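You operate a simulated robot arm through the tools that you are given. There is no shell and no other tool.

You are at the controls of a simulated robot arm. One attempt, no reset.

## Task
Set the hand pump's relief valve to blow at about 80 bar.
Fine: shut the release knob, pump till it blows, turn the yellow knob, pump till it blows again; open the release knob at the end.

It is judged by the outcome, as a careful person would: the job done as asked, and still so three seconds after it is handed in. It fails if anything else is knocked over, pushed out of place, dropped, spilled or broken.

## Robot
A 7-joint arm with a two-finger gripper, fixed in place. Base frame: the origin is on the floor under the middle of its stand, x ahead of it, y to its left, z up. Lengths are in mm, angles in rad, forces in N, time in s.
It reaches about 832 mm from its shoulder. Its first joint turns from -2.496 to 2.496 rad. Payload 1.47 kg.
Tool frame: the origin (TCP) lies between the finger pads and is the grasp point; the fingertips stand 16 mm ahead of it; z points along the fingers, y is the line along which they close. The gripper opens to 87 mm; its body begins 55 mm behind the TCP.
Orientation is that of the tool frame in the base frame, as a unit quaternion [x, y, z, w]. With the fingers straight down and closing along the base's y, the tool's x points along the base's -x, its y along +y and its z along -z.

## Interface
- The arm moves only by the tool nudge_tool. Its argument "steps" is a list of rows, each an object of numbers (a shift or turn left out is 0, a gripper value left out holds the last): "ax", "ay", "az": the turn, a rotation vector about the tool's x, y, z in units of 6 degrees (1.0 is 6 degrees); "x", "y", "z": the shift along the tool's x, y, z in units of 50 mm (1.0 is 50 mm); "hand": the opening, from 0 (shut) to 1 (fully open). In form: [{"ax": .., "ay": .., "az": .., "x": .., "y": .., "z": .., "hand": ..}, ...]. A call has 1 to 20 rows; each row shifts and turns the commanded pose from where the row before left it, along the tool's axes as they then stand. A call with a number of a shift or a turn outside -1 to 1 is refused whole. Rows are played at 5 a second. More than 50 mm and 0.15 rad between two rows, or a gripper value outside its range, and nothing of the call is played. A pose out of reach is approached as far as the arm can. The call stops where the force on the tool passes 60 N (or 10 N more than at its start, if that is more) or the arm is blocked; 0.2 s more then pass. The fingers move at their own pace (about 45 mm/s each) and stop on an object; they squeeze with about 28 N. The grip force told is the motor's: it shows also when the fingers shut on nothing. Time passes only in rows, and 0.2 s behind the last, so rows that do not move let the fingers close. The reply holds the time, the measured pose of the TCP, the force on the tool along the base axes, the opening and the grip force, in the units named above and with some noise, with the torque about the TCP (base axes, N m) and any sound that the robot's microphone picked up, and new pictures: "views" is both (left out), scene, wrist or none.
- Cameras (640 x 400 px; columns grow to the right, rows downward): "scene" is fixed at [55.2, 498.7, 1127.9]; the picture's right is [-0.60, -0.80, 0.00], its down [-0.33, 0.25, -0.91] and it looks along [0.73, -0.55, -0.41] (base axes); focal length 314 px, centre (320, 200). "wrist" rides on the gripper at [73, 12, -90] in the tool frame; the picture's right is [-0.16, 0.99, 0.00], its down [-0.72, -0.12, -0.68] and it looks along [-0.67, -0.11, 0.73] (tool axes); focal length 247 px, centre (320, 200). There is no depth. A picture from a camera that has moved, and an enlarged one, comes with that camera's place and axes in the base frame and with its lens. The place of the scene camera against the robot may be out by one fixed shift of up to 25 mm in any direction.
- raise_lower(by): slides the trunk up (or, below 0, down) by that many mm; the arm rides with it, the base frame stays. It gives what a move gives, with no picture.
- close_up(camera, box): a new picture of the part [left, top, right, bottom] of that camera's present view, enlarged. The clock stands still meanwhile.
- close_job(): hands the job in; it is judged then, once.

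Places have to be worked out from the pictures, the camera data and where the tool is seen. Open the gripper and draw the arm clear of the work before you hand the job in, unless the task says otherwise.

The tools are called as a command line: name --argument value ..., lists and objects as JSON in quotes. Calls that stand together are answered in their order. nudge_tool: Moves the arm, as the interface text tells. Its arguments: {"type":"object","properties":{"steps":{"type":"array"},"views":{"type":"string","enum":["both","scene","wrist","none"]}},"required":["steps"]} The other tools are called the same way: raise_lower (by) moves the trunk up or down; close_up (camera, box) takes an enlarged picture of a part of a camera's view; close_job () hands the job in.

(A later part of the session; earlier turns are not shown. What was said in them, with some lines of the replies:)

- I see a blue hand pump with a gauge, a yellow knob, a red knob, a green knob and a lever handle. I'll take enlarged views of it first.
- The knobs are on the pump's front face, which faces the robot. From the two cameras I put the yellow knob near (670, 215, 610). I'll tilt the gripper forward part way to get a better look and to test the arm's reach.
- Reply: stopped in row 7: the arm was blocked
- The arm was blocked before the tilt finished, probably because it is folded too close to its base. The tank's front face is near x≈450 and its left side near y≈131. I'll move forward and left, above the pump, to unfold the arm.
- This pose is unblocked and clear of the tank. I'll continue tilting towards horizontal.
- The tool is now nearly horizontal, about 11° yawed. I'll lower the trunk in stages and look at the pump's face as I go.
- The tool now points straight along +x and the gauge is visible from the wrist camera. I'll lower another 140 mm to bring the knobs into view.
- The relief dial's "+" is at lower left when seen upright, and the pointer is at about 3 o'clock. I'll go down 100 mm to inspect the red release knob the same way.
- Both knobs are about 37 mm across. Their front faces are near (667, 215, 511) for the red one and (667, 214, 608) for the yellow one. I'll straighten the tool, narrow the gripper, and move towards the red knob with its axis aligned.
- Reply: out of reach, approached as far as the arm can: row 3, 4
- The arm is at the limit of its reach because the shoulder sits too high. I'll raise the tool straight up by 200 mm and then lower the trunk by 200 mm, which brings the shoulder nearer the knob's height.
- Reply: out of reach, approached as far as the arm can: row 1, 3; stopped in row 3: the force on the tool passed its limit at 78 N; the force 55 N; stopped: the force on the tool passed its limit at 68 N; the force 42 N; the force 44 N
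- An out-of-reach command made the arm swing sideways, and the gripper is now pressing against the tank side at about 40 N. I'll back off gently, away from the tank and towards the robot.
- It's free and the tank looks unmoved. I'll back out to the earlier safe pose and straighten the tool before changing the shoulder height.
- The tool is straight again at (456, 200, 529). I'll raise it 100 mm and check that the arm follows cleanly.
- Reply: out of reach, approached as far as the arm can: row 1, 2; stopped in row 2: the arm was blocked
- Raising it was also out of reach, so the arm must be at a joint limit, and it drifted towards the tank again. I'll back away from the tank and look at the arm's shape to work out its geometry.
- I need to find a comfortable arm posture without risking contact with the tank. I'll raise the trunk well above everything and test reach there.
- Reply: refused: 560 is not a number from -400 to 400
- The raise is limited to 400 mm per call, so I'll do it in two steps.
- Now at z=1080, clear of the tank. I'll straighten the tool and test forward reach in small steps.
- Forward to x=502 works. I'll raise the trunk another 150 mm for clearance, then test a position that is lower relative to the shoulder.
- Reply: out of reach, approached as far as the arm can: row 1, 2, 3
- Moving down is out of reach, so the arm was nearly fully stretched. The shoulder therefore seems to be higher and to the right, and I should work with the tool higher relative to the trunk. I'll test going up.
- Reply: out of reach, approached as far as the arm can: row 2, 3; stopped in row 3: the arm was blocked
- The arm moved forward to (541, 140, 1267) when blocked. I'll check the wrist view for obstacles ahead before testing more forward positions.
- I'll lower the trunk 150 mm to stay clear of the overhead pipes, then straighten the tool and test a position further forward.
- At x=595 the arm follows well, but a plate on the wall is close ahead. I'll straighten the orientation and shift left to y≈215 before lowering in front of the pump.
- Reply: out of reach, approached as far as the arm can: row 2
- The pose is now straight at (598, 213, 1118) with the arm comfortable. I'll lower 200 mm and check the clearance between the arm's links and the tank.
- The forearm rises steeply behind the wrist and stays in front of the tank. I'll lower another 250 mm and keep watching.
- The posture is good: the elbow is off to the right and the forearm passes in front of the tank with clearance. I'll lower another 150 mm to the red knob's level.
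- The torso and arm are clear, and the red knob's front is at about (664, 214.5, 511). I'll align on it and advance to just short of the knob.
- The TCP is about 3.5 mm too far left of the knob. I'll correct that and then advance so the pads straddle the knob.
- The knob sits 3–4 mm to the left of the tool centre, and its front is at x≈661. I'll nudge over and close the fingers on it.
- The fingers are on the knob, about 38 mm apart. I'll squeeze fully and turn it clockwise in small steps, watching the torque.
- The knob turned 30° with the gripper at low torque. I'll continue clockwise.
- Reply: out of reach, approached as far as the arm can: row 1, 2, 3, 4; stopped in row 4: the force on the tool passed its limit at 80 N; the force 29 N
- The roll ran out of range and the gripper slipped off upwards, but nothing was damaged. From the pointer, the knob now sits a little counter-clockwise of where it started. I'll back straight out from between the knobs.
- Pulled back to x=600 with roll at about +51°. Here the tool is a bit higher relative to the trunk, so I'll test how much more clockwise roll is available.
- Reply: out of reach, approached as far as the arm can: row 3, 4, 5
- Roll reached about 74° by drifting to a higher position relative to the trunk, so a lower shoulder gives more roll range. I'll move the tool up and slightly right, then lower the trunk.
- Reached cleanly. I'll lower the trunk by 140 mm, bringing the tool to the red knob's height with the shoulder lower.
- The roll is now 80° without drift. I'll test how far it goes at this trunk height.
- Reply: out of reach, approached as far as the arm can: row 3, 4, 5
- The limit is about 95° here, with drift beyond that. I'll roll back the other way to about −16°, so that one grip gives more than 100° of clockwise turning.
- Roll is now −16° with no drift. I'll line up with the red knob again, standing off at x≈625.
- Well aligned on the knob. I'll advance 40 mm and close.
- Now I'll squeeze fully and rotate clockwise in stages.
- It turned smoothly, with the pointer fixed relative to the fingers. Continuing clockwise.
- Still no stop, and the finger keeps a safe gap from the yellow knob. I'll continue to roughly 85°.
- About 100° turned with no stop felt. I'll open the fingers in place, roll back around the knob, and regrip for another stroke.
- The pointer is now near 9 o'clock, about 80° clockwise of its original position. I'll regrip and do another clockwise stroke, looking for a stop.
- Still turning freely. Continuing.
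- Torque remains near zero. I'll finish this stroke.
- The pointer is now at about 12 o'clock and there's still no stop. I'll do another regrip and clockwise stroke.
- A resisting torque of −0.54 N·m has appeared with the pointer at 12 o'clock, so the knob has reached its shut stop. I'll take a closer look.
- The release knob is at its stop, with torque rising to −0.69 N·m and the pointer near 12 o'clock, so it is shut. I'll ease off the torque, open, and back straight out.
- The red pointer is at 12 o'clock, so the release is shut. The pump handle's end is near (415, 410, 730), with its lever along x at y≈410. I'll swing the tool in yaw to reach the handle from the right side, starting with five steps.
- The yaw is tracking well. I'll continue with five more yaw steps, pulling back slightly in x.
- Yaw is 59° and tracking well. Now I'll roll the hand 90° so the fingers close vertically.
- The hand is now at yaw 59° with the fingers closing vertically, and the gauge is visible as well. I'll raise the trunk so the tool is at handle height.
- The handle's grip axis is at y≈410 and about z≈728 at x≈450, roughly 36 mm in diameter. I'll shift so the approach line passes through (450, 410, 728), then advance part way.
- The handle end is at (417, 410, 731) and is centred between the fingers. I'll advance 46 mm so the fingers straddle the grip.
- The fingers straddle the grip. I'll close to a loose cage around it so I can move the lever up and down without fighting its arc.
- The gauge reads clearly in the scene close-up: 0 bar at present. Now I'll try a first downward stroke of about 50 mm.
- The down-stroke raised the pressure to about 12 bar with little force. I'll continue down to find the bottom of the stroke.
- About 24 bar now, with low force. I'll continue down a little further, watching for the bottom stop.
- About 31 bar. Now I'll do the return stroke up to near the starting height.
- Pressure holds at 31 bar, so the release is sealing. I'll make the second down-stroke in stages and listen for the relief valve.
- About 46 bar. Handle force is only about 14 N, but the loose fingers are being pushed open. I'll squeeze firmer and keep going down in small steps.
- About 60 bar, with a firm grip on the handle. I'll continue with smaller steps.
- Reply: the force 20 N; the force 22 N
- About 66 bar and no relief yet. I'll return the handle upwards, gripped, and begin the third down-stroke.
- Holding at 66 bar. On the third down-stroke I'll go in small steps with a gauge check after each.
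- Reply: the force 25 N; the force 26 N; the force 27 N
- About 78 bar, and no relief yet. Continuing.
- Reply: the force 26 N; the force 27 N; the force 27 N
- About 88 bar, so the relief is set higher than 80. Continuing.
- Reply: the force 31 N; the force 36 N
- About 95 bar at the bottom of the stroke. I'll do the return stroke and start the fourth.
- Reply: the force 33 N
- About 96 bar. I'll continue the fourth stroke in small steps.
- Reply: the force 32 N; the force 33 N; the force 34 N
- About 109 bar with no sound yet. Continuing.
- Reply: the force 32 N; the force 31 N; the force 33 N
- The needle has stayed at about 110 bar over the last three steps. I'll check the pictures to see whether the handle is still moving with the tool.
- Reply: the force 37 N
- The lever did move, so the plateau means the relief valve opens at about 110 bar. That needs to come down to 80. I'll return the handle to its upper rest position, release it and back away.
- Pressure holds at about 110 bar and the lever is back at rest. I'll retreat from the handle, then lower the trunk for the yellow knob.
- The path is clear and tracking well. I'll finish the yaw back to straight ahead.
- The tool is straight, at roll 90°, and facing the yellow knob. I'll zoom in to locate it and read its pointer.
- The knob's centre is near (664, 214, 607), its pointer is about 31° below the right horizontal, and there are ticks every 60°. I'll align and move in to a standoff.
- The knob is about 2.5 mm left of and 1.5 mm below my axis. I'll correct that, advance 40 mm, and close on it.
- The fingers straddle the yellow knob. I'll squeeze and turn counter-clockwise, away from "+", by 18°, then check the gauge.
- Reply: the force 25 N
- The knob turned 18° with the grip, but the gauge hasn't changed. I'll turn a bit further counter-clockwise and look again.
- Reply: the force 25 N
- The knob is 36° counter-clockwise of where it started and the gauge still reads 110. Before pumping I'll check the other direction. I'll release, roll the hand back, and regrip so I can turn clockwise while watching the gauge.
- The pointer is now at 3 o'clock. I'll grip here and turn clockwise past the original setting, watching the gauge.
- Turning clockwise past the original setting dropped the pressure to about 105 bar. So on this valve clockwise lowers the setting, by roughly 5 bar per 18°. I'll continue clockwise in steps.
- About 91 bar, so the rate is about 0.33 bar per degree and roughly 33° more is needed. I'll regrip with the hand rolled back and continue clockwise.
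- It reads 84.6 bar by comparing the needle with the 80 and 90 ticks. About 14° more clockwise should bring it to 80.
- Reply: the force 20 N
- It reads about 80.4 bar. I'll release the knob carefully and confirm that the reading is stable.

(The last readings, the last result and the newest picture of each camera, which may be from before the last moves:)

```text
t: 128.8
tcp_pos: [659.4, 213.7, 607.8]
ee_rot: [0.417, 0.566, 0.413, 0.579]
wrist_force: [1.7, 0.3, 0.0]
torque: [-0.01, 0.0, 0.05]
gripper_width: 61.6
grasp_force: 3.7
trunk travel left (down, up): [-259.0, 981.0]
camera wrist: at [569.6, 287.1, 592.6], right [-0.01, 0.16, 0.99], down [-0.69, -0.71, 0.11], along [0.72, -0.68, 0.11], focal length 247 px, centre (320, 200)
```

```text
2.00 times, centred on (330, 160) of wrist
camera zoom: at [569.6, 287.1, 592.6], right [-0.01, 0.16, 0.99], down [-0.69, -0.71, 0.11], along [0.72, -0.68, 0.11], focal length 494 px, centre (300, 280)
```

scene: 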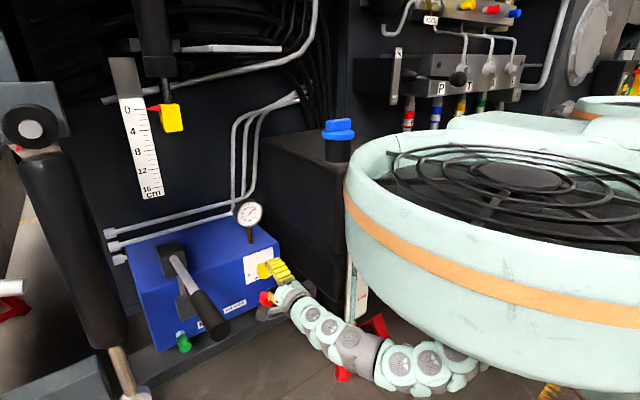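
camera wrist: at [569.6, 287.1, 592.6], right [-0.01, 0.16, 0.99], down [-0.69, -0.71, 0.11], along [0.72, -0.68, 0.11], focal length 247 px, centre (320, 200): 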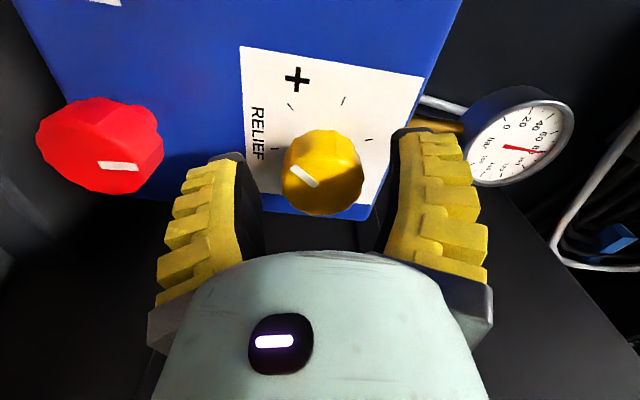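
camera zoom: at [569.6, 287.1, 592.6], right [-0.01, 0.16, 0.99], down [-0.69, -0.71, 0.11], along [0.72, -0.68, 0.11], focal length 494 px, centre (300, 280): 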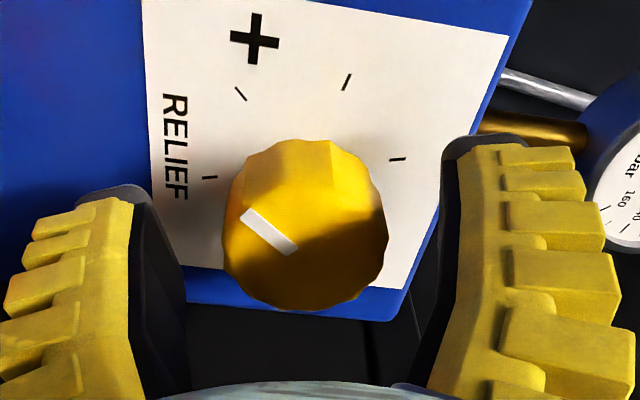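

It's stable at about 80.5 bar after release. Now I'll verify by pumping until it blows again. First I'll back off from the knob and swing back towards the lever.

nudge_tool --steps '[{"z": -0.7}, {"z": -0.7}, {"z": -0.7}, {"az": 1}, {"az": 1}, {"az": 1}, {"ay": 1, "x": 0.3}, {"ay": 1, "x": 0.3}, {"ay": 1, "x": 0.3}, {"ay": 1, "x": 0.3}, {"ay": 1, "x": 0.3}]' --views "scene"

nudge_tool --steps '[{"ay": 1, "x": 0.4, "z": -0.2, "hand": 1.0}, {"ay": 1, "x": 0.4, "z": -0.2}, {"ay": 1, "x": 0.4, "z": -0.2}, {"ay": 1, "x": 0.4, "z": -0.25}, {"ay": 1, "x": 0.4, "z": -0.3}]' --views "scene"

```text
t: 131.2
tcp_pos: [541.5, 288.0, 605.1]
ee_rot: [0.354, 0.609, 0.611, 0.361]
wrist_force: [-0.2, 0.0, 0.4]
torque: [0.0, 0.01, 0.0]
gripper_width: 61.2
grasp_force: 3.1
trunk travel left (down, up): [-259.0, 981.0]
```

scene: 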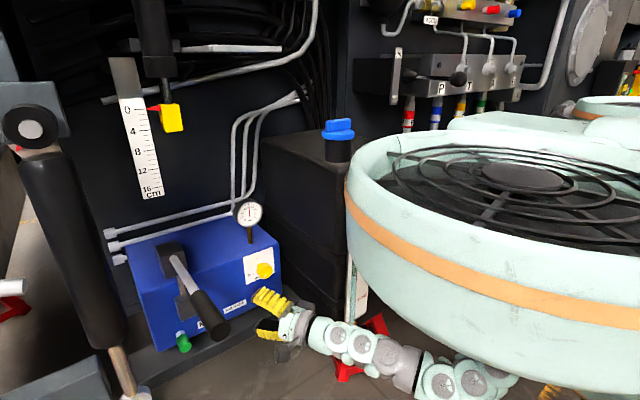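

```text
t: 132.4
tcp_pos: [432.8, 321.2, 603.4]
ee_rot: [0.183, 0.682, 0.682, 0.191]
wrist_force: [0.6, -0.2, -0.7]
torque: [0.01, -0.04, 0.02]
gripper_width: 86.7
grasp_force: 0.0
trunk travel left (down, up): [-259.0, 981.0]
```

scene: 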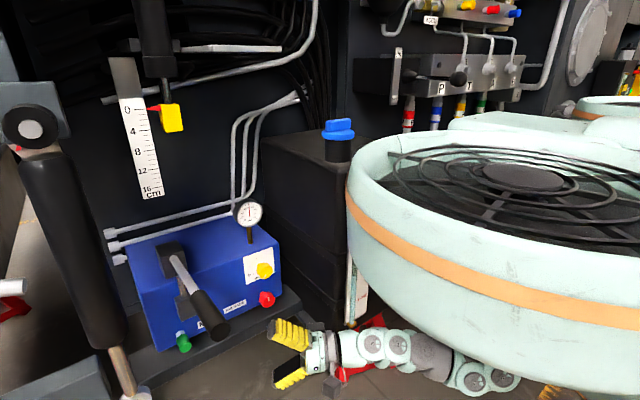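

The path is good. I'll raise the trunk to handle height, shift onto the approach line, and move in on the handle.

raise_lower --by 120

nudge_tool --steps '[{"x": 0.32, "y": 0.04}, {"x": 0.31, "y": 0.04}, {"z": 0.6}]' --views "both"

```text
t: 133.9
tcp_pos: [432.3, 322.0, 725.4]
ee_rot: [0.185, 0.681, 0.683, 0.191]
wrist_force: [-0.5, 0.4, -0.5]
torque: [0.02, 0.0, -0.01]
gripper_width: 87.0
grasp_force: 0.1
trunk travel left (down, up): [-379.0, 861.0]
```

```text
t: 134.7
tcp_pos: [422.5, 366.0, 731.3]
ee_rot: [0.184, 0.68, 0.683, 0.193]
wrist_force: [-0.8, 0.5, 0.0]
torque: [0.0, -0.03, -0.03]
gripper_width: 86.9
grasp_force: 0.0
trunk travel left (down, up): [-379.0, 861.0]
camera wrist: at [312.6, 325.9, 738.2], right [0.12, -0.08, 0.99], down [0.27, -0.95, -0.11], along [0.95, 0.28, -0.1], focal length 247 px, centre (320, 200)
```

scene: 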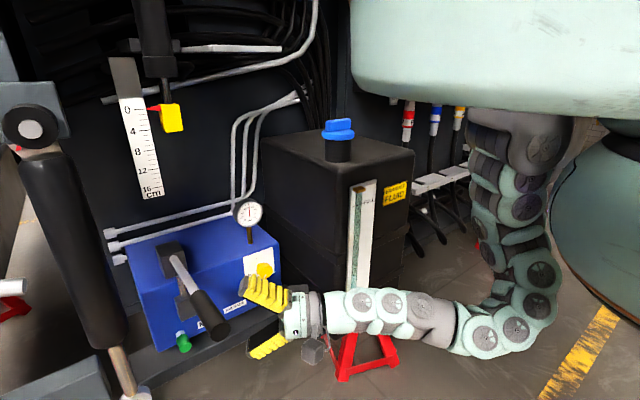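
wrist: 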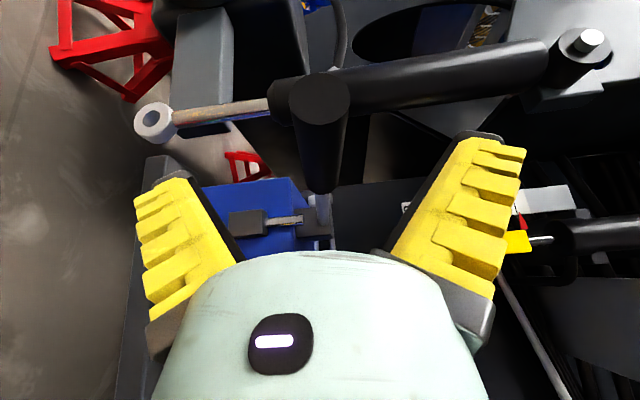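

The handle is centred between the fingers. I'll advance 50 mm and grip.

nudge_tool --steps '[{"z": 0.5, "y": -0.03}, {"z": 0.5}, {"hand": 0.2}, {"hand": 0.2}, {"hand": 0.2}, {"hand": 0.2}]' --views "wrist"

close_up --camera "scene" --box '[230, 195, 270, 230]'

```text
t: 136.1
tcp_pos: [446.6, 407.2, 727.1]
ee_rot: [0.184, 0.681, 0.683, 0.191]
wrist_force: [-2.9, -0.6, 4.3]
torque: [-0.23, 0.24, -0.07]
gripper_width: 29.8
grasp_force: 24.9
trunk travel left (down, up): [-379.0, 861.0]
camera wrist: at [336.5, 366.3, 735.2], right [0.13, -0.08, 0.99], down [0.27, -0.95, -0.11], along [0.95, 0.29, -0.1], focal length 247 px, centre (320, 200)
```

wrist: 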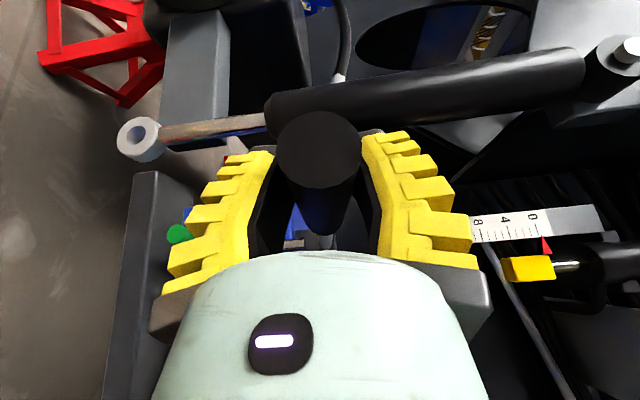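

```text
11.43 times, centred on (250, 212) of scene
camera zoom: at [55.2, 498.7, 1127.9], right [-0.6, -0.8, 0.0], down [-0.33, 0.25, -0.91], along [0.73, -0.55, -0.41], focal length 3586 px, centre (1120, 57)
```

zoom: 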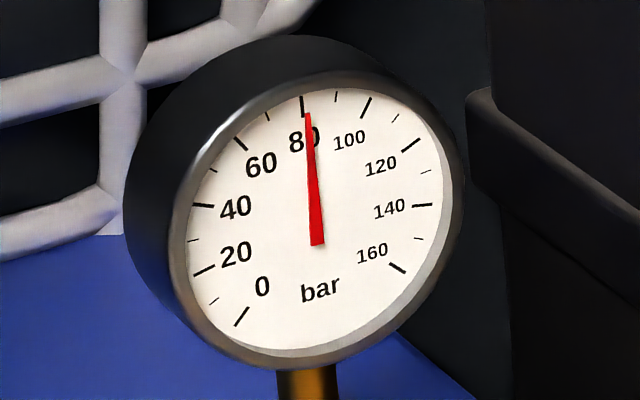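

The handle is gripped and the gauge reads about 80.5. I'll pump down and see where the pressure levels off.

nudge_tool --steps '[{"y": -0.35}, {"y": -0.35}]' --views "none"

close_up --camera "scene" --box '[230, 195, 270, 230]'

nudge_tool --steps '[{"y": -0.35}, {"y": -0.35}]' --views "none"

close_up --camera "scene" --box '[230, 195, 270, 230]'

nudge_tool --steps '[{"y": -0.35}, {"y": -0.35}]' --views "scene"

close_up --camera "scene" --box '[230, 195, 270, 230]'

```text
t: 136.7
tcp_pos: [444.6, 406.5, 693.0]
ee_rot: [0.183, 0.681, 0.682, 0.192]
wrist_force: [-17.4, -8.3, 21.7]
torque: [-0.03, -0.81, 0.17]
gripper_width: 27.0
grasp_force: 29.8
trunk travel left (down, up): [-379.0, 861.0]
```

```text
11.43 times, centred on (250, 212) of scene
camera zoom: at [55.2, 498.7, 1127.9], right [-0.6, -0.8, 0.0], down [-0.33, 0.25, -0.91], along [0.73, -0.55, -0.41], focal length 3586 px, centre (1120, 57)
```

zoom: 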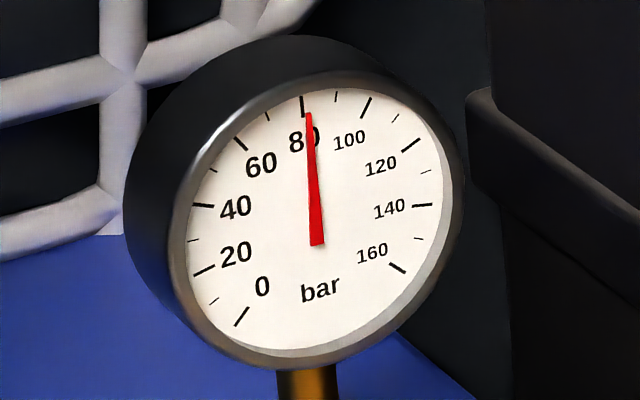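

```text
t: 137.3
tcp_pos: [448.0, 408.2, 658.6]
ee_rot: [0.184, 0.68, 0.683, 0.192]
wrist_force: [-11.7, -6.0, 23.0]
torque: [0.15, -1.25, 0.02]
gripper_width: 32.4
grasp_force: 30.0
trunk travel left (down, up): [-379.0, 861.0]
```

```text
11.43 times, centred on (250, 212) of scene
camera zoom: at [55.2, 498.7, 1127.9], right [-0.6, -0.8, 0.0], down [-0.33, 0.25, -0.91], along [0.73, -0.55, -0.41], focal length 3586 px, centre (1120, 57)
```

zoom: 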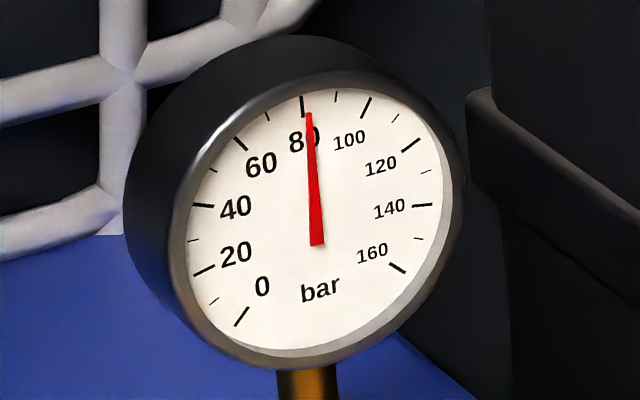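

```text
t: 137.9
tcp_pos: [453.1, 406.5, 623.3]
ee_rot: [0.182, 0.679, 0.684, 0.195]
wrist_force: [0.0, -5.8, 25.5]
torque: [0.1, -1.19, 0.44]
gripper_width: 35.8
grasp_force: 29.8
trunk travel left (down, up): [-379.0, 861.0]
```

scene: 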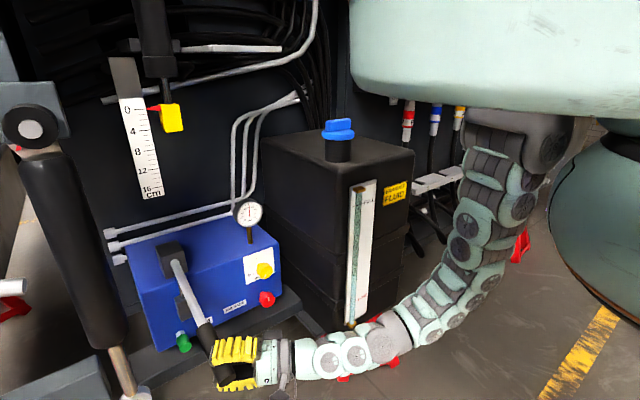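

```text
11.43 times, centred on (250, 212) of scene
camera zoom: at [55.2, 498.7, 1127.9], right [-0.6, -0.8, 0.0], down [-0.33, 0.25, -0.91], along [0.73, -0.55, -0.41], focal length 3586 px, centre (1120, 57)
```

zoom: 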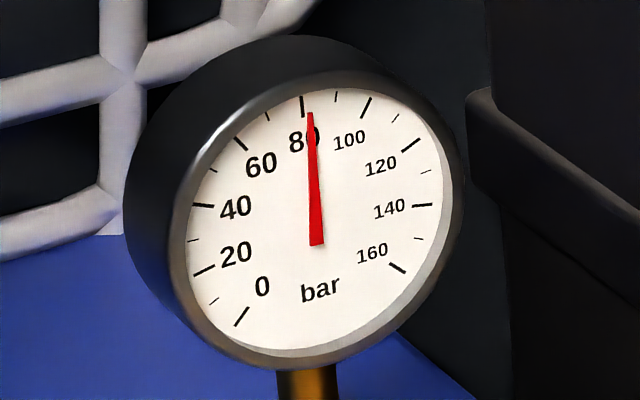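

While pumping, the gauge levels off at about 81 bar, so the relief now blows at about 80. I'll return the lever to its rest position, release it, and go on to open the release knob.

nudge_tool --steps '[{"y": 0.4}, {"y": 0.45}, {"y": 0.45}, {"y": 0.45}, {"y": 0.37}, {"hand": 1.0}, {"hand": 1.0}, {"hand": 1.0}, {"z": -0.6}, {"z": -0.6}, {"z": -0.6}]' --views "both"

close_up --camera "scene" --box '[230, 195, 270, 230]'

```text
t: 140.3
tcp_pos: [402.1, 328.7, 727.2]
ee_rot: [0.183, 0.683, 0.681, 0.191]
wrist_force: [0.0, -1.0, -0.5]
torque: [-0.02, 0.0, -0.01]
gripper_width: 87.1
grasp_force: 0.0
trunk travel left (down, up): [-379.0, 861.0]
camera wrist: at [291.8, 288.8, 736.5], right [0.13, -0.08, 0.99], down [0.28, -0.95, -0.11], along [0.95, 0.29, -0.1], focal length 247 px, centre (320, 200)
```

scene: 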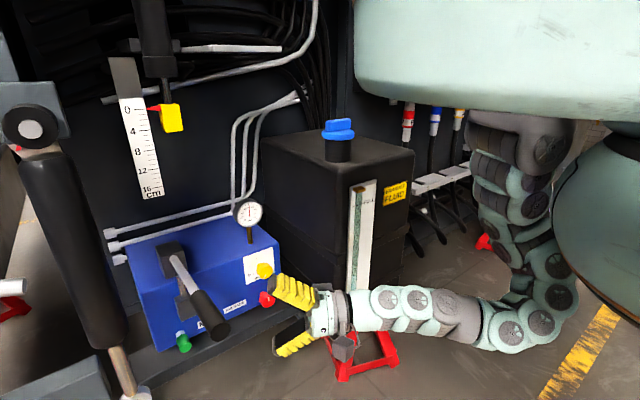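
wrist: 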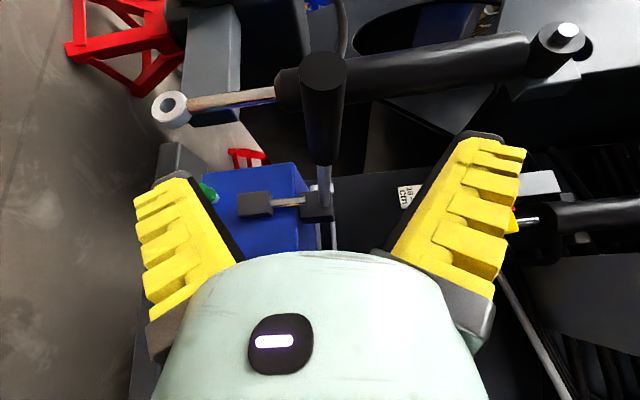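

```text
11.43 times, centred on (250, 212) of scene
camera zoom: at [55.2, 498.7, 1127.9], right [-0.6, -0.8, 0.0], down [-0.33, 0.25, -0.91], along [0.73, -0.55, -0.41], focal length 3586 px, centre (1120, 57)
```

zoom: 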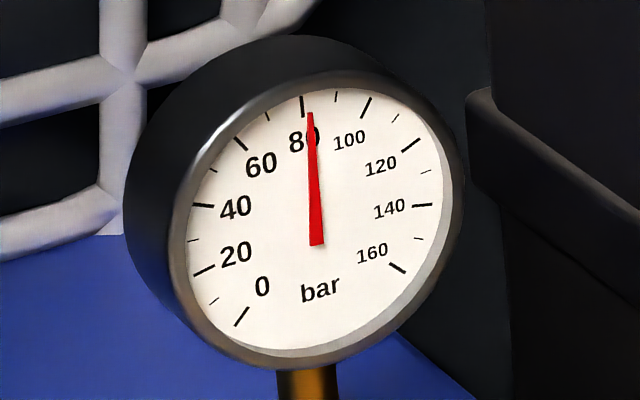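

It holds at about 81 bar and the lever is back at rest. I'll lower the trunk and swing back to face the red knob.

raise_lower --by -213

nudge_tool --steps '[{"ay": -1, "x": -0.4, "z": 0.2, "hand": 0.65}, {"ay": -1, "x": -0.4, "z": 0.2}, {"ay": -1, "x": -0.4, "z": 0.2}, {"ay": -1, "x": -0.4, "z": 0.2}, {"ay": -1, "x": -0.4, "z": 0.2}]' --views "scene"

nudge_tool --steps '[{"ay": -1, "x": -0.3}, {"ay": -1, "x": -0.3}, {"ay": -1, "x": -0.3}, {"ay": -1, "x": -0.3}, {"ay": -0.95, "x": -0.3}]' --views "both"

```text
t: 142.6
tcp_pos: [402.2, 330.4, 515.5]
ee_rot: [0.183, 0.682, 0.682, 0.191]
wrist_force: [-0.2, 0.0, 0.6]
torque: [0.01, -0.01, 0.0]
gripper_width: 87.2
grasp_force: 0.1
trunk travel left (down, up): [-166.0, 1074.0]
```

```text
t: 143.8
tcp_pos: [508.3, 299.5, 518.6]
ee_rot: [0.355, 0.608, 0.611, 0.362]
wrist_force: [-0.1, 0.9, -1.2]
torque: [0.0, 0.0, -0.02]
gripper_width: 61.5
grasp_force: 3.4
trunk travel left (down, up): [-166.0, 1074.0]
```

scene: 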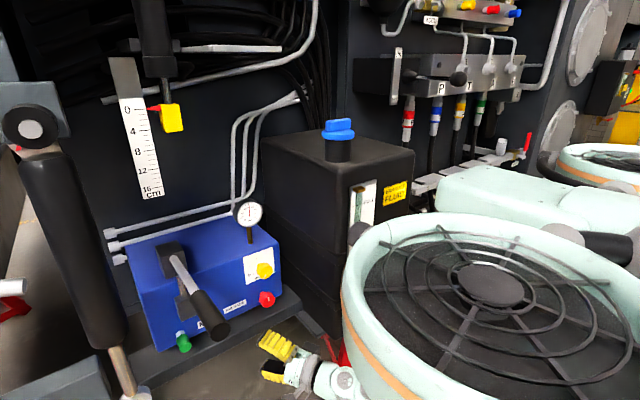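

```text
t: 145.0
tcp_pos: [529.3, 228.4, 518.2]
ee_rot: [0.5, 0.494, 0.499, 0.507]
wrist_force: [-0.6, 0.8, -0.2]
torque: [0.02, 0.01, 0.01]
gripper_width: 61.4
grasp_force: 4.1
trunk travel left (down, up): [-166.0, 1074.0]
camera wrist: at [440.1, 302.1, 526.3], right [-0.01, -0.16, 0.99], down [-0.69, -0.72, -0.12], along [0.73, -0.68, -0.1], focal length 247 px, centre (320, 200)
```

scene: 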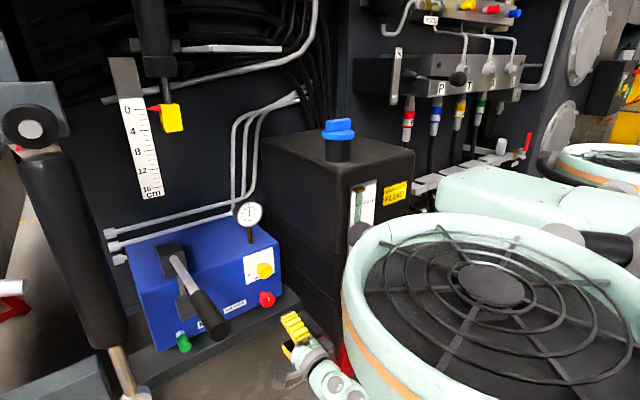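
wrist: 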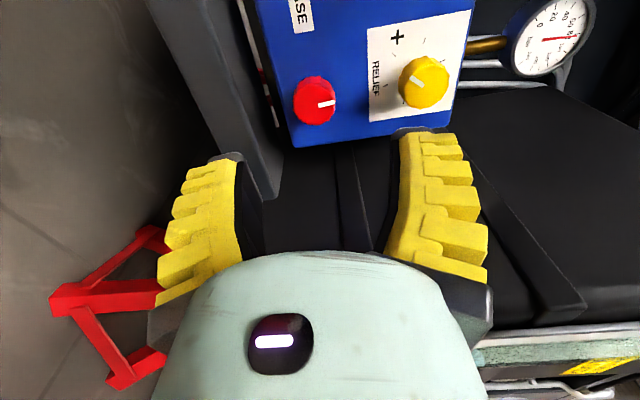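

The tool faces the red knob at roll 90°. I'll align and advance to a standoff.

nudge_tool --steps '[{"x": -0.28, "y": -0.13}, {"z": 0.95}, {"z": 0.95}]' --views "wrist"

close_up --camera "wrist" --box '[220, 40, 440, 240]'

```text
t: 145.8
tcp_pos: [627.0, 212.4, 512.4]
ee_rot: [0.499, 0.495, 0.501, 0.505]
wrist_force: [0.8, -0.6, 1.0]
torque: [-0.02, 0.0, 0.0]
gripper_width: 61.9
grasp_force: 3.9
trunk travel left (down, up): [-166.0, 1074.0]
camera wrist: at [536.4, 285.9, 521.1], right [-0.01, -0.16, 0.99], down [-0.69, -0.72, -0.12], along [0.73, -0.68, -0.1], focal length 247 px, centre (320, 200)
```

wrist: 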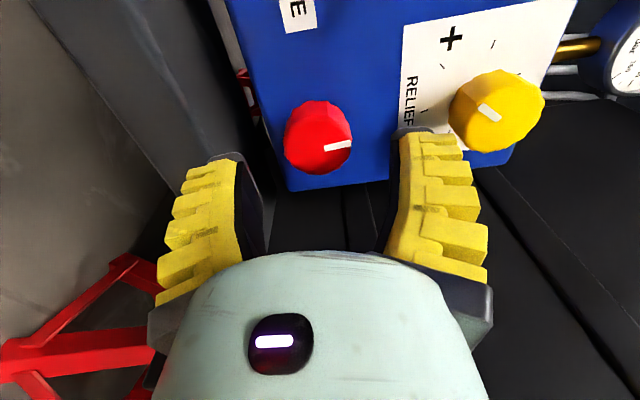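

```text
2.00 times, centred on (330, 140) of wrist
camera zoom: at [536.4, 285.9, 521.1], right [-0.01, -0.16, 0.99], down [-0.69, -0.72, -0.12], along [0.73, -0.68, -0.1], focal length 494 px, centre (300, 320)
```

zoom: 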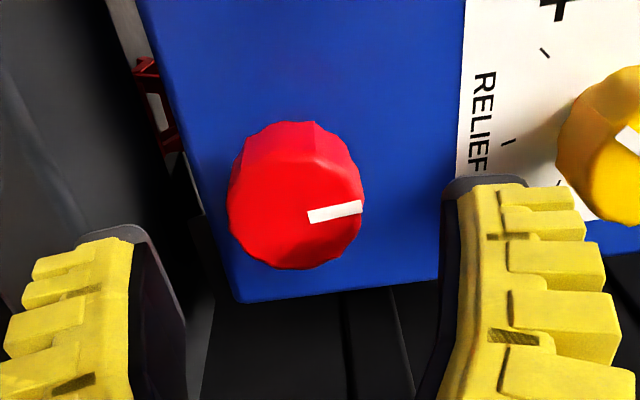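

Well aligned. I'll narrow the fingers a little to stay clear of the yellow knob, advance, and grip the red knob.

nudge_tool --steps '[{"hand": 0.57, "y": -0.02}, {"z": 0.37}, {"z": 0.36}, {"hand": 0.4}, {"hand": 0.4}]' --views "wrist"

close_up --camera "wrist" --box '[220, 80, 440, 280]'

```text
t: 147.0
tcp_pos: [661.7, 213.5, 512.4]
ee_rot: [0.499, 0.496, 0.5, 0.505]
wrist_force: [0.0, -0.3, 0.0]
torque: [0.0, 0.01, 0.01]
gripper_width: 40.7
grasp_force: 3.9
trunk travel left (down, up): [-166.0, 1074.0]
camera wrist: at [572.0, 286.2, 520.5], right [-0.01, -0.16, 0.99], down [-0.69, -0.72, -0.12], along [0.73, -0.68, -0.1], focal length 247 px, centre (320, 200)
```

wrist: 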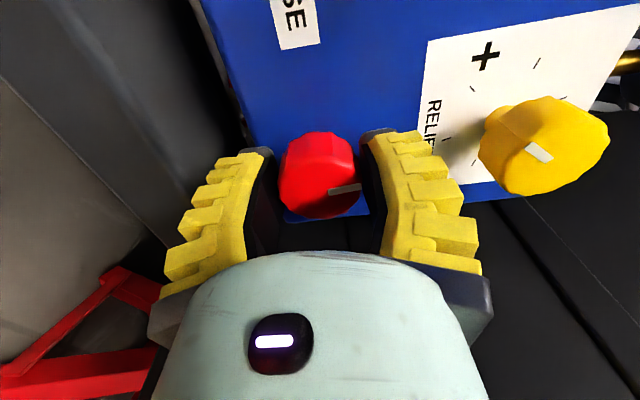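

```text
2.00 times, centred on (330, 180) of wrist
camera zoom: at [572.0, 286.2, 520.5], right [-0.01, -0.16, 0.99], down [-0.69, -0.72, -0.12], along [0.73, -0.68, -0.1], focal length 494 px, centre (300, 240)
```

zoom: 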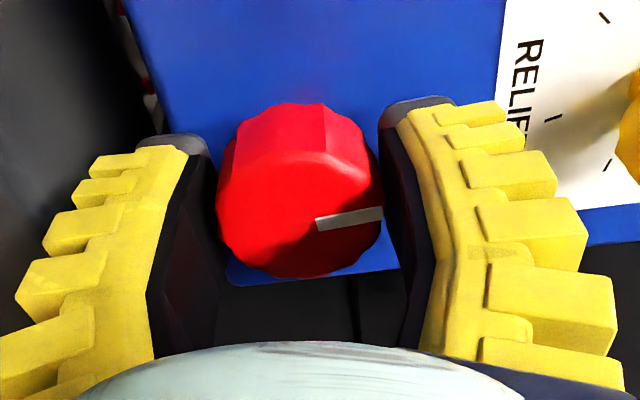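

Squeeze and turn counter-clockwise to open the release, checking the gauge.

nudge_tool --steps '[{"hand": 0}, {"hand": 0}, {"az": -1}, {"az": -1}, {"az": -1}, {"az": -1}, {"az": -1}, {"az": -1}]' --views "wrist"

close_up --camera "scene" --box '[230, 195, 270, 230]'

```text
t: 148.8
tcp_pos: [662.2, 215.5, 512.2]
ee_rot: [0.322, 0.625, 0.318, 0.636]
wrist_force: [-15.5, 0.7, 26.5]
torque: [0.01, -0.34, 0.14]
gripper_width: 29.7
grasp_force: 30.2
trunk travel left (down, up): [-166.0, 1074.0]
camera wrist: at [571.7, 280.7, 475.1], right [-0.01, 0.46, 0.89], down [-0.69, -0.65, 0.33], along [0.72, -0.61, 0.32], focal length 247 px, centre (320, 200)
```

wrist: 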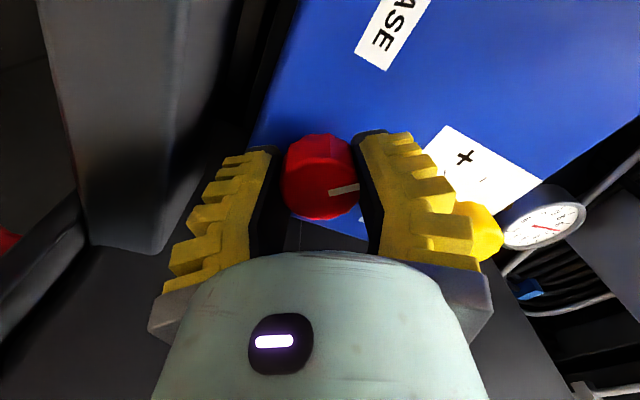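

```text
11.43 times, centred on (250, 212) of scene
camera zoom: at [55.2, 498.7, 1127.9], right [-0.6, -0.8, 0.0], down [-0.33, 0.25, -0.91], along [0.73, -0.55, -0.41], focal length 3586 px, centre (1120, 57)
```

zoom: 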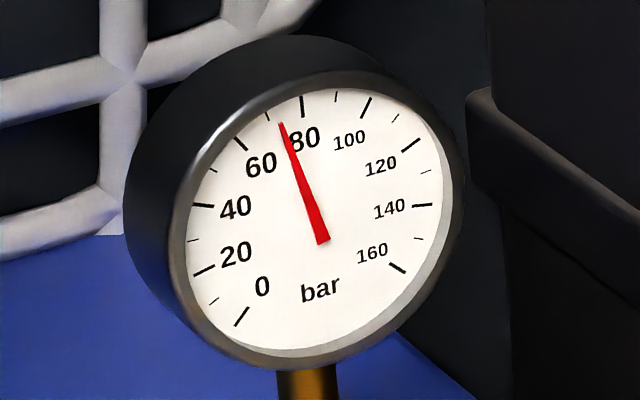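

Pressure is falling, so the release is opening. Continuing counter-clockwise.

nudge_tool --steps '[{"az": -1}, {"az": -1}, {"az": -1}, {"az": -1}, {"az": -1}, {"az": -1}, {"az": -1}, {"az": -1}, {"az": -1}, {"az": -1}, {"az": -1}]' --views "wrist"

close_up --camera "scene" --box '[230, 195, 270, 230]'

```text
t: 151.2
tcp_pos: [661.4, 214.9, 511.9]
ee_rot: [-0.071, 0.699, -0.079, 0.707]
wrist_force: [-15.8, -0.4, 32.4]
torque: [0.0, -0.2, 0.09]
gripper_width: 29.8
grasp_force: 29.9
trunk travel left (down, up): [-166.0, 1074.0]
camera wrist: at [571.7, 211.3, 434.7], right [0.01, 1.0, -0.05], down [-0.69, 0.05, 0.72], along [0.73, 0.03, 0.69], focal length 247 px, centre (320, 200)
```

wrist: 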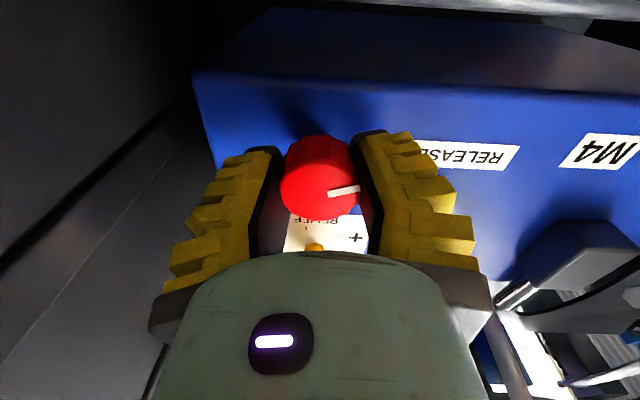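

```text
11.43 times, centred on (250, 212) of scene
camera zoom: at [55.2, 498.7, 1127.9], right [-0.6, -0.8, 0.0], down [-0.33, 0.25, -0.91], along [0.73, -0.55, -0.41], focal length 3586 px, centre (1120, 57)
```

zoom: 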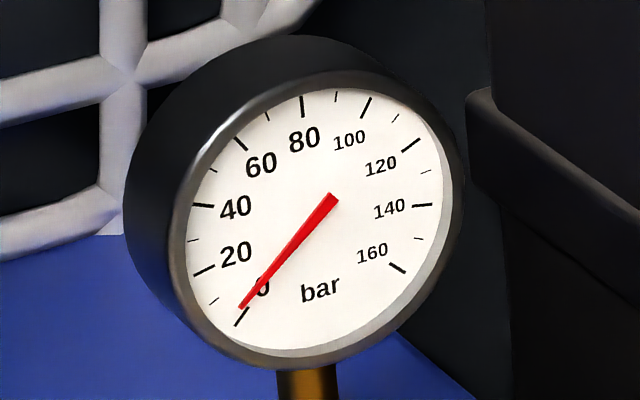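

The pressure has nearly bled off, with the release turned about 100° open. I'll regrip and turn it back to its original fully open position at 6 o'clock.

nudge_tool --steps '[{"hand": 0.6}, {"hand": 0.6}, {"az": 1}, {"az": 1}, {"az": 1}, {"az": 1}, {"az": 1}, {"az": 1}, {"az": 1}, {"az": 1}, {"az": 1}, {"az": 1}, {"az": 1}, {"az": 1}, {"az": 1}, {"az": 1}, {"az": 1}, {"az": 1}]' --views "wrist"

close_up --camera "scene" --box '[230, 195, 270, 230]'

```text
t: 155.0
tcp_pos: [661.9, 213.9, 511.7]
ee_rot: [0.473, 0.52, 0.474, 0.53]
wrist_force: [0.4, -0.5, 0.1]
torque: [-0.01, -0.01, -0.02]
gripper_width: 57.4
grasp_force: 3.9
trunk travel left (down, up): [-166.0, 1074.0]
camera wrist: at [571.6, 287.1, 512.3], right [-0.01, -0.05, 1.0], down [-0.69, -0.73, -0.05], along [0.73, -0.69, -0.03], focal length 247 px, centre (320, 200)
```

wrist: 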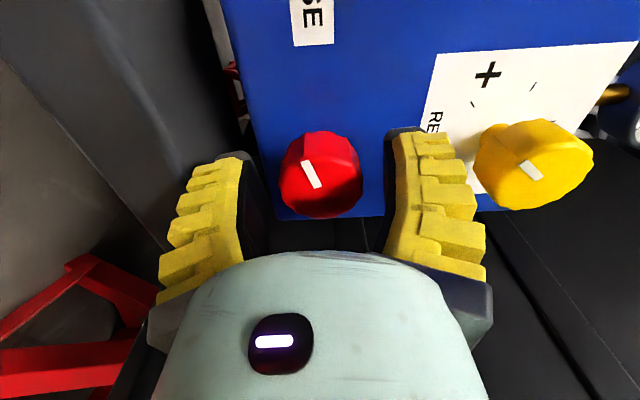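

```text
11.43 times, centred on (250, 212) of scene
camera zoom: at [55.2, 498.7, 1127.9], right [-0.6, -0.8, 0.0], down [-0.33, 0.25, -0.91], along [0.73, -0.55, -0.41], focal length 3586 px, centre (1120, 57)
```

zoom: 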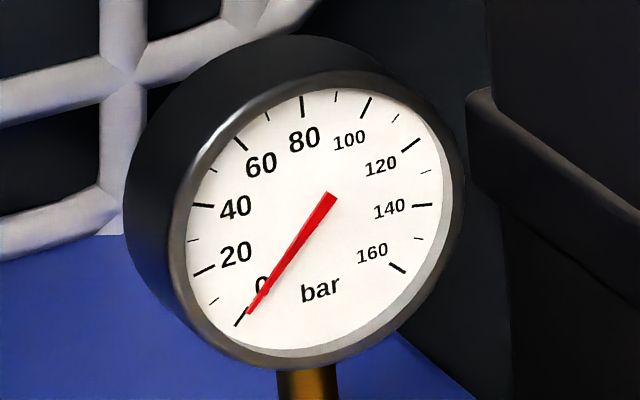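

The gauge is at 0. One more counter-clockwise stroke will bring the release to its original open position.

nudge_tool --steps '[{"hand": 0}, {"hand": 0}, {"hand": 0}, {"az": -1}, {"az": -1}, {"az": -1}, {"az": -1}, {"az": -1}, {"az": -1}, {"az": -1}, {"az": -1}, {"az": -1}, {"az": -1}, {"az": -1}, {"az": -1}]' --views "wrist"

```text
t: 158.2
tcp_pos: [662.3, 215.1, 511.3]
ee_rot: [0.077, 0.699, 0.07, 0.708]
wrist_force: [-19.2, -0.3, 33.0]
torque: [-0.02, -0.41, 0.12]
gripper_width: 30.2
grasp_force: 29.5
trunk travel left (down, up): [-166.0, 1074.0]
camera wrist: at [571.9, 241.6, 439.7], right [0.01, 0.93, 0.36], down [-0.69, -0.26, 0.68], along [0.72, -0.25, 0.64], focal length 247 px, centre (320, 200)
```

wrist: 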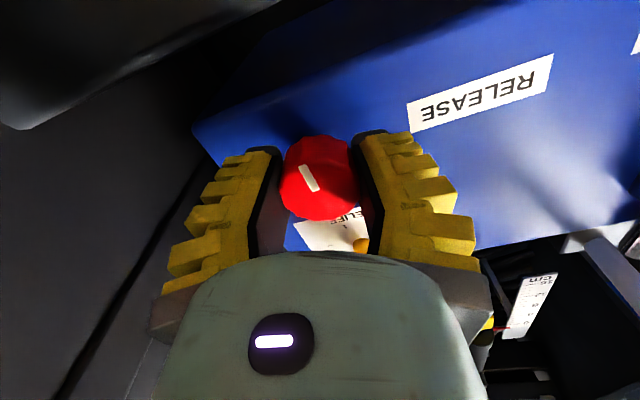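

The pointer is back at 6 o'clock, fully open. I'll release and back straight out.

nudge_tool --steps '[{"hand": 0.65}, {"hand": 0.65}, {"hand": 0.65}, {"z": -0.7}, {"z": -0.7}, {"z": -0.7}]' --views "both"

close_up --camera "wrist" --box '[220, 20, 420, 240]'

close_up --camera "scene" --box '[100, 190, 300, 370]'

close_up --camera "scene" --box '[230, 195, 270, 230]'

```text
t: 159.6
tcp_pos: [556.4, 215.0, 509.7]
ee_rot: [0.075, 0.7, 0.071, 0.707]
wrist_force: [-0.5, -0.8, 0.5]
torque: [-0.01, 0.0, 0.02]
gripper_width: 61.2
grasp_force: 3.4
trunk travel left (down, up): [-166.0, 1074.0]
camera wrist: at [465.5, 240.9, 438.5], right [0.0, 0.93, 0.36], down [-0.69, -0.26, 0.68], along [0.73, -0.25, 0.64], focal length 247 px, centre (320, 200)
```

scene: 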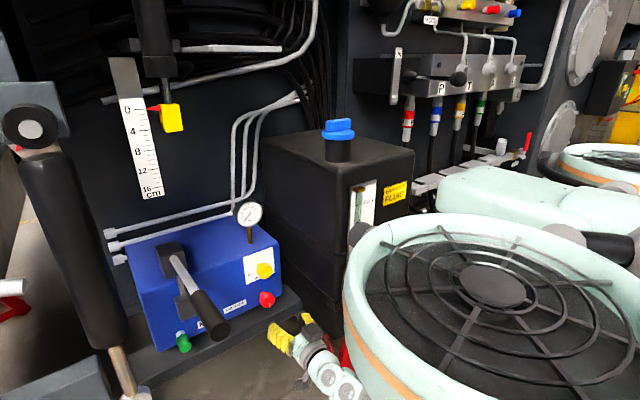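
wrist: 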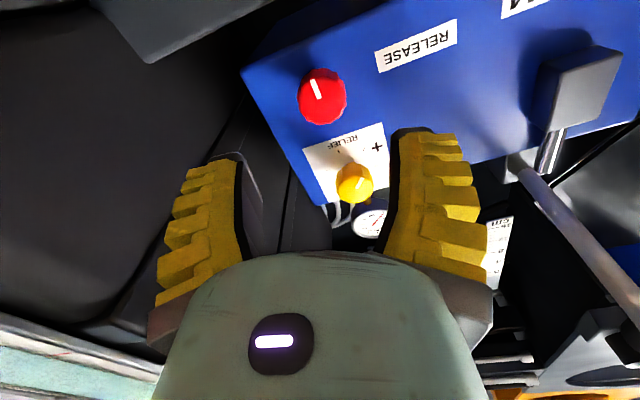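

```text
1.82 times, centred on (320, 130) of wrist
camera zoom: at [465.5, 240.9, 438.5], right [0.0, 0.93, 0.36], down [-0.69, -0.26, 0.68], along [0.73, -0.25, 0.64], focal length 449 px, centre (320, 327)
```

zoom: 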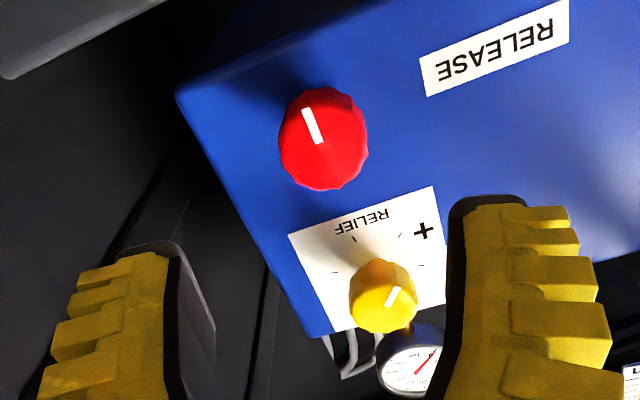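

```text
2.22 times, centred on (200, 280) of scene
camera zoom: at [55.2, 498.7, 1127.9], right [-0.6, -0.8, 0.0], down [-0.33, 0.25, -0.91], along [0.73, -0.55, -0.41], focal length 697 px, centre (587, 22)
```

zoom: 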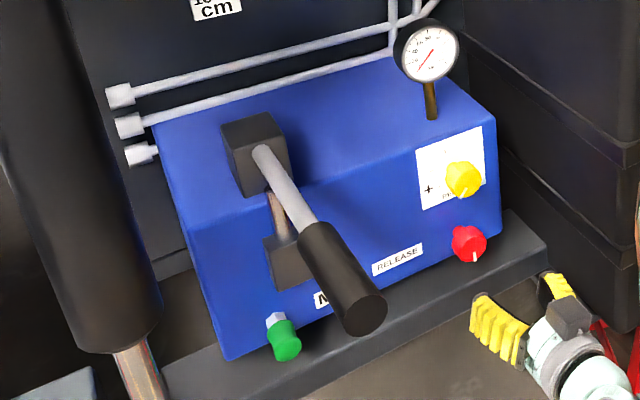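

```text
11.43 times, centred on (250, 212) of scene
camera zoom: at [55.2, 498.7, 1127.9], right [-0.6, -0.8, 0.0], down [-0.33, 0.25, -0.91], along [0.73, -0.55, -0.41], focal length 3586 px, centre (1120, 57)
```

zoom: 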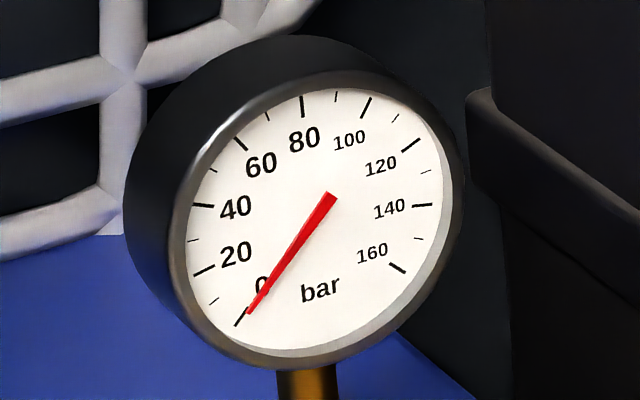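

Everything checks out. The red pointer is at 6 o'clock (open), the gauge is at 0, the yellow pointer is the same as right after setting, and the lever is at rest. I'll open the gripper and swing the arm well clear along the earlier path.

nudge_tool --steps '[{"az": -1}, {"az": -1, "hand": 1.0}, {"ax": -1, "y": 0.3}, {"ax": -1, "y": 0.3}, {"ax": -1, "y": 0.3}, {"ax": -1, "y": 0.3}, {"ax": -1, "y": 0.3}, {"ax": -1, "y": 0.35, "z": -0.25}, {"ax": -1, "y": 0.35, "z": -0.3}, {"ax": -1, "y": 0.35, "z": -0.3}, {"ax": -1, "y": 0.35, "z": -0.3}, {"ax": -1, "y": 0.35, "z": -0.4}]' --views "both"

close_up --camera "scene" --box '[220, 190, 300, 320]'

```text
t: 162.2
tcp_pos: [428.3, 298.5, 507.5]
ee_rot: [-0.353, 0.612, 0.348, 0.616]
wrist_force: [0.2, 1.1, -0.4]
torque: [0.0, -0.05, -0.01]
gripper_width: 86.9
grasp_force: 0.0
trunk travel left (down, up): [-166.0, 1074.0]
camera wrist: at [372.5, 226.3, 432.2], right [-0.85, 0.5, 0.15], down [-0.25, -0.64, 0.72], along [0.46, 0.58, 0.67], focal length 247 px, centre (320, 200)
```

scene: 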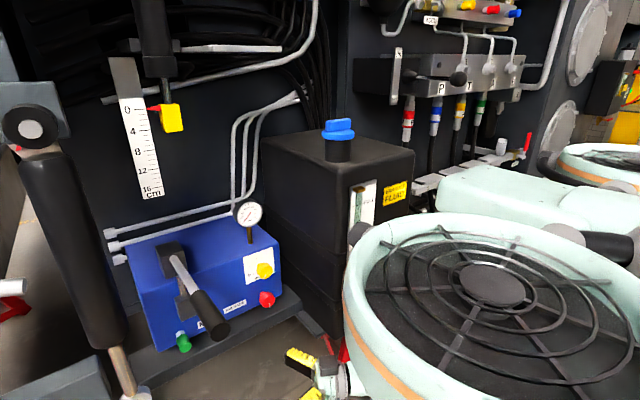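
wrist: 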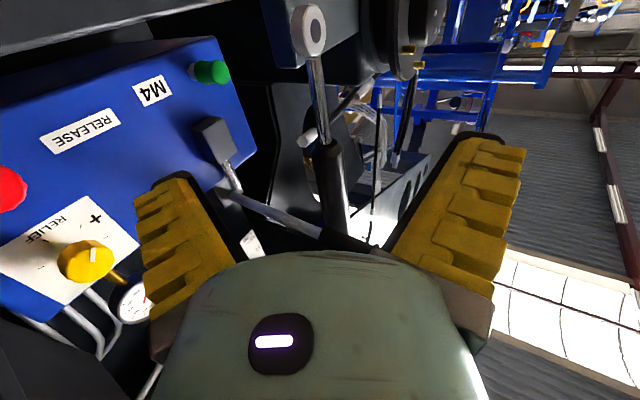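

```text
3.08 times, centred on (260, 255) of scene
camera zoom: at [55.2, 498.7, 1127.9], right [-0.6, -0.8, 0.0], down [-0.33, 0.25, -0.91], along [0.73, -0.55, -0.41], focal length 966 px, centre (505, 31)
```

zoom: 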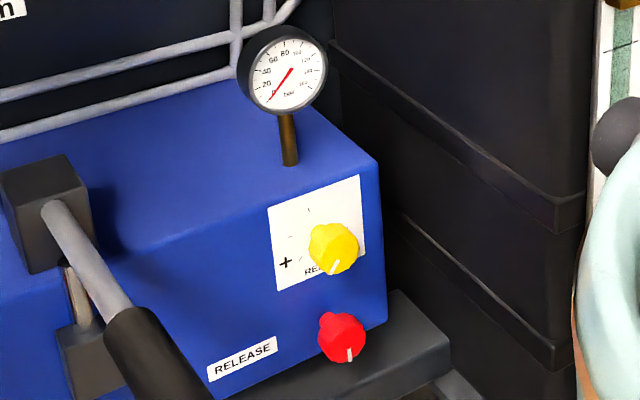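

The pump is depressurised at 0 bar with the release knob open and the relief set to blow at about 80 bar. The lever is at rest, and the tank looks where it was at the start. The gripper is open and clear of the work, so I'm handing in the job.

close_job

```text
The job is handed in.
```

The hand pump's relief valve is now set to blow at about 80 bar; the gauge levelled off at about 81 bar on the last pump test. I've handed the job in.

- **First blow:** with the release knob shut, pumping levelled off at about 110 bar.
- **Adjustment:** I turned the yellow knob about 95° clockwise from where it started. On this valve, clockwise lowers the blow pressure; turning it counter-clockwise first had no effect on the gauge.
- **Second blow:** pumping again levelled off at about 81 bar. My gauge reading is good to roughly 1–2 bar.
- **Finish:** the release knob is open again with its pointer back at 6 o'clock, and the gauge reads 0. The lever is at rest and the gripper is open and clear.

While I was finding a reachable arm position, the gripper pushed against the side of the black tank, with a peak of 78 N. It touched the tank again more lightly, at about 18 N. In the pictures the tank looks where it was at the start.
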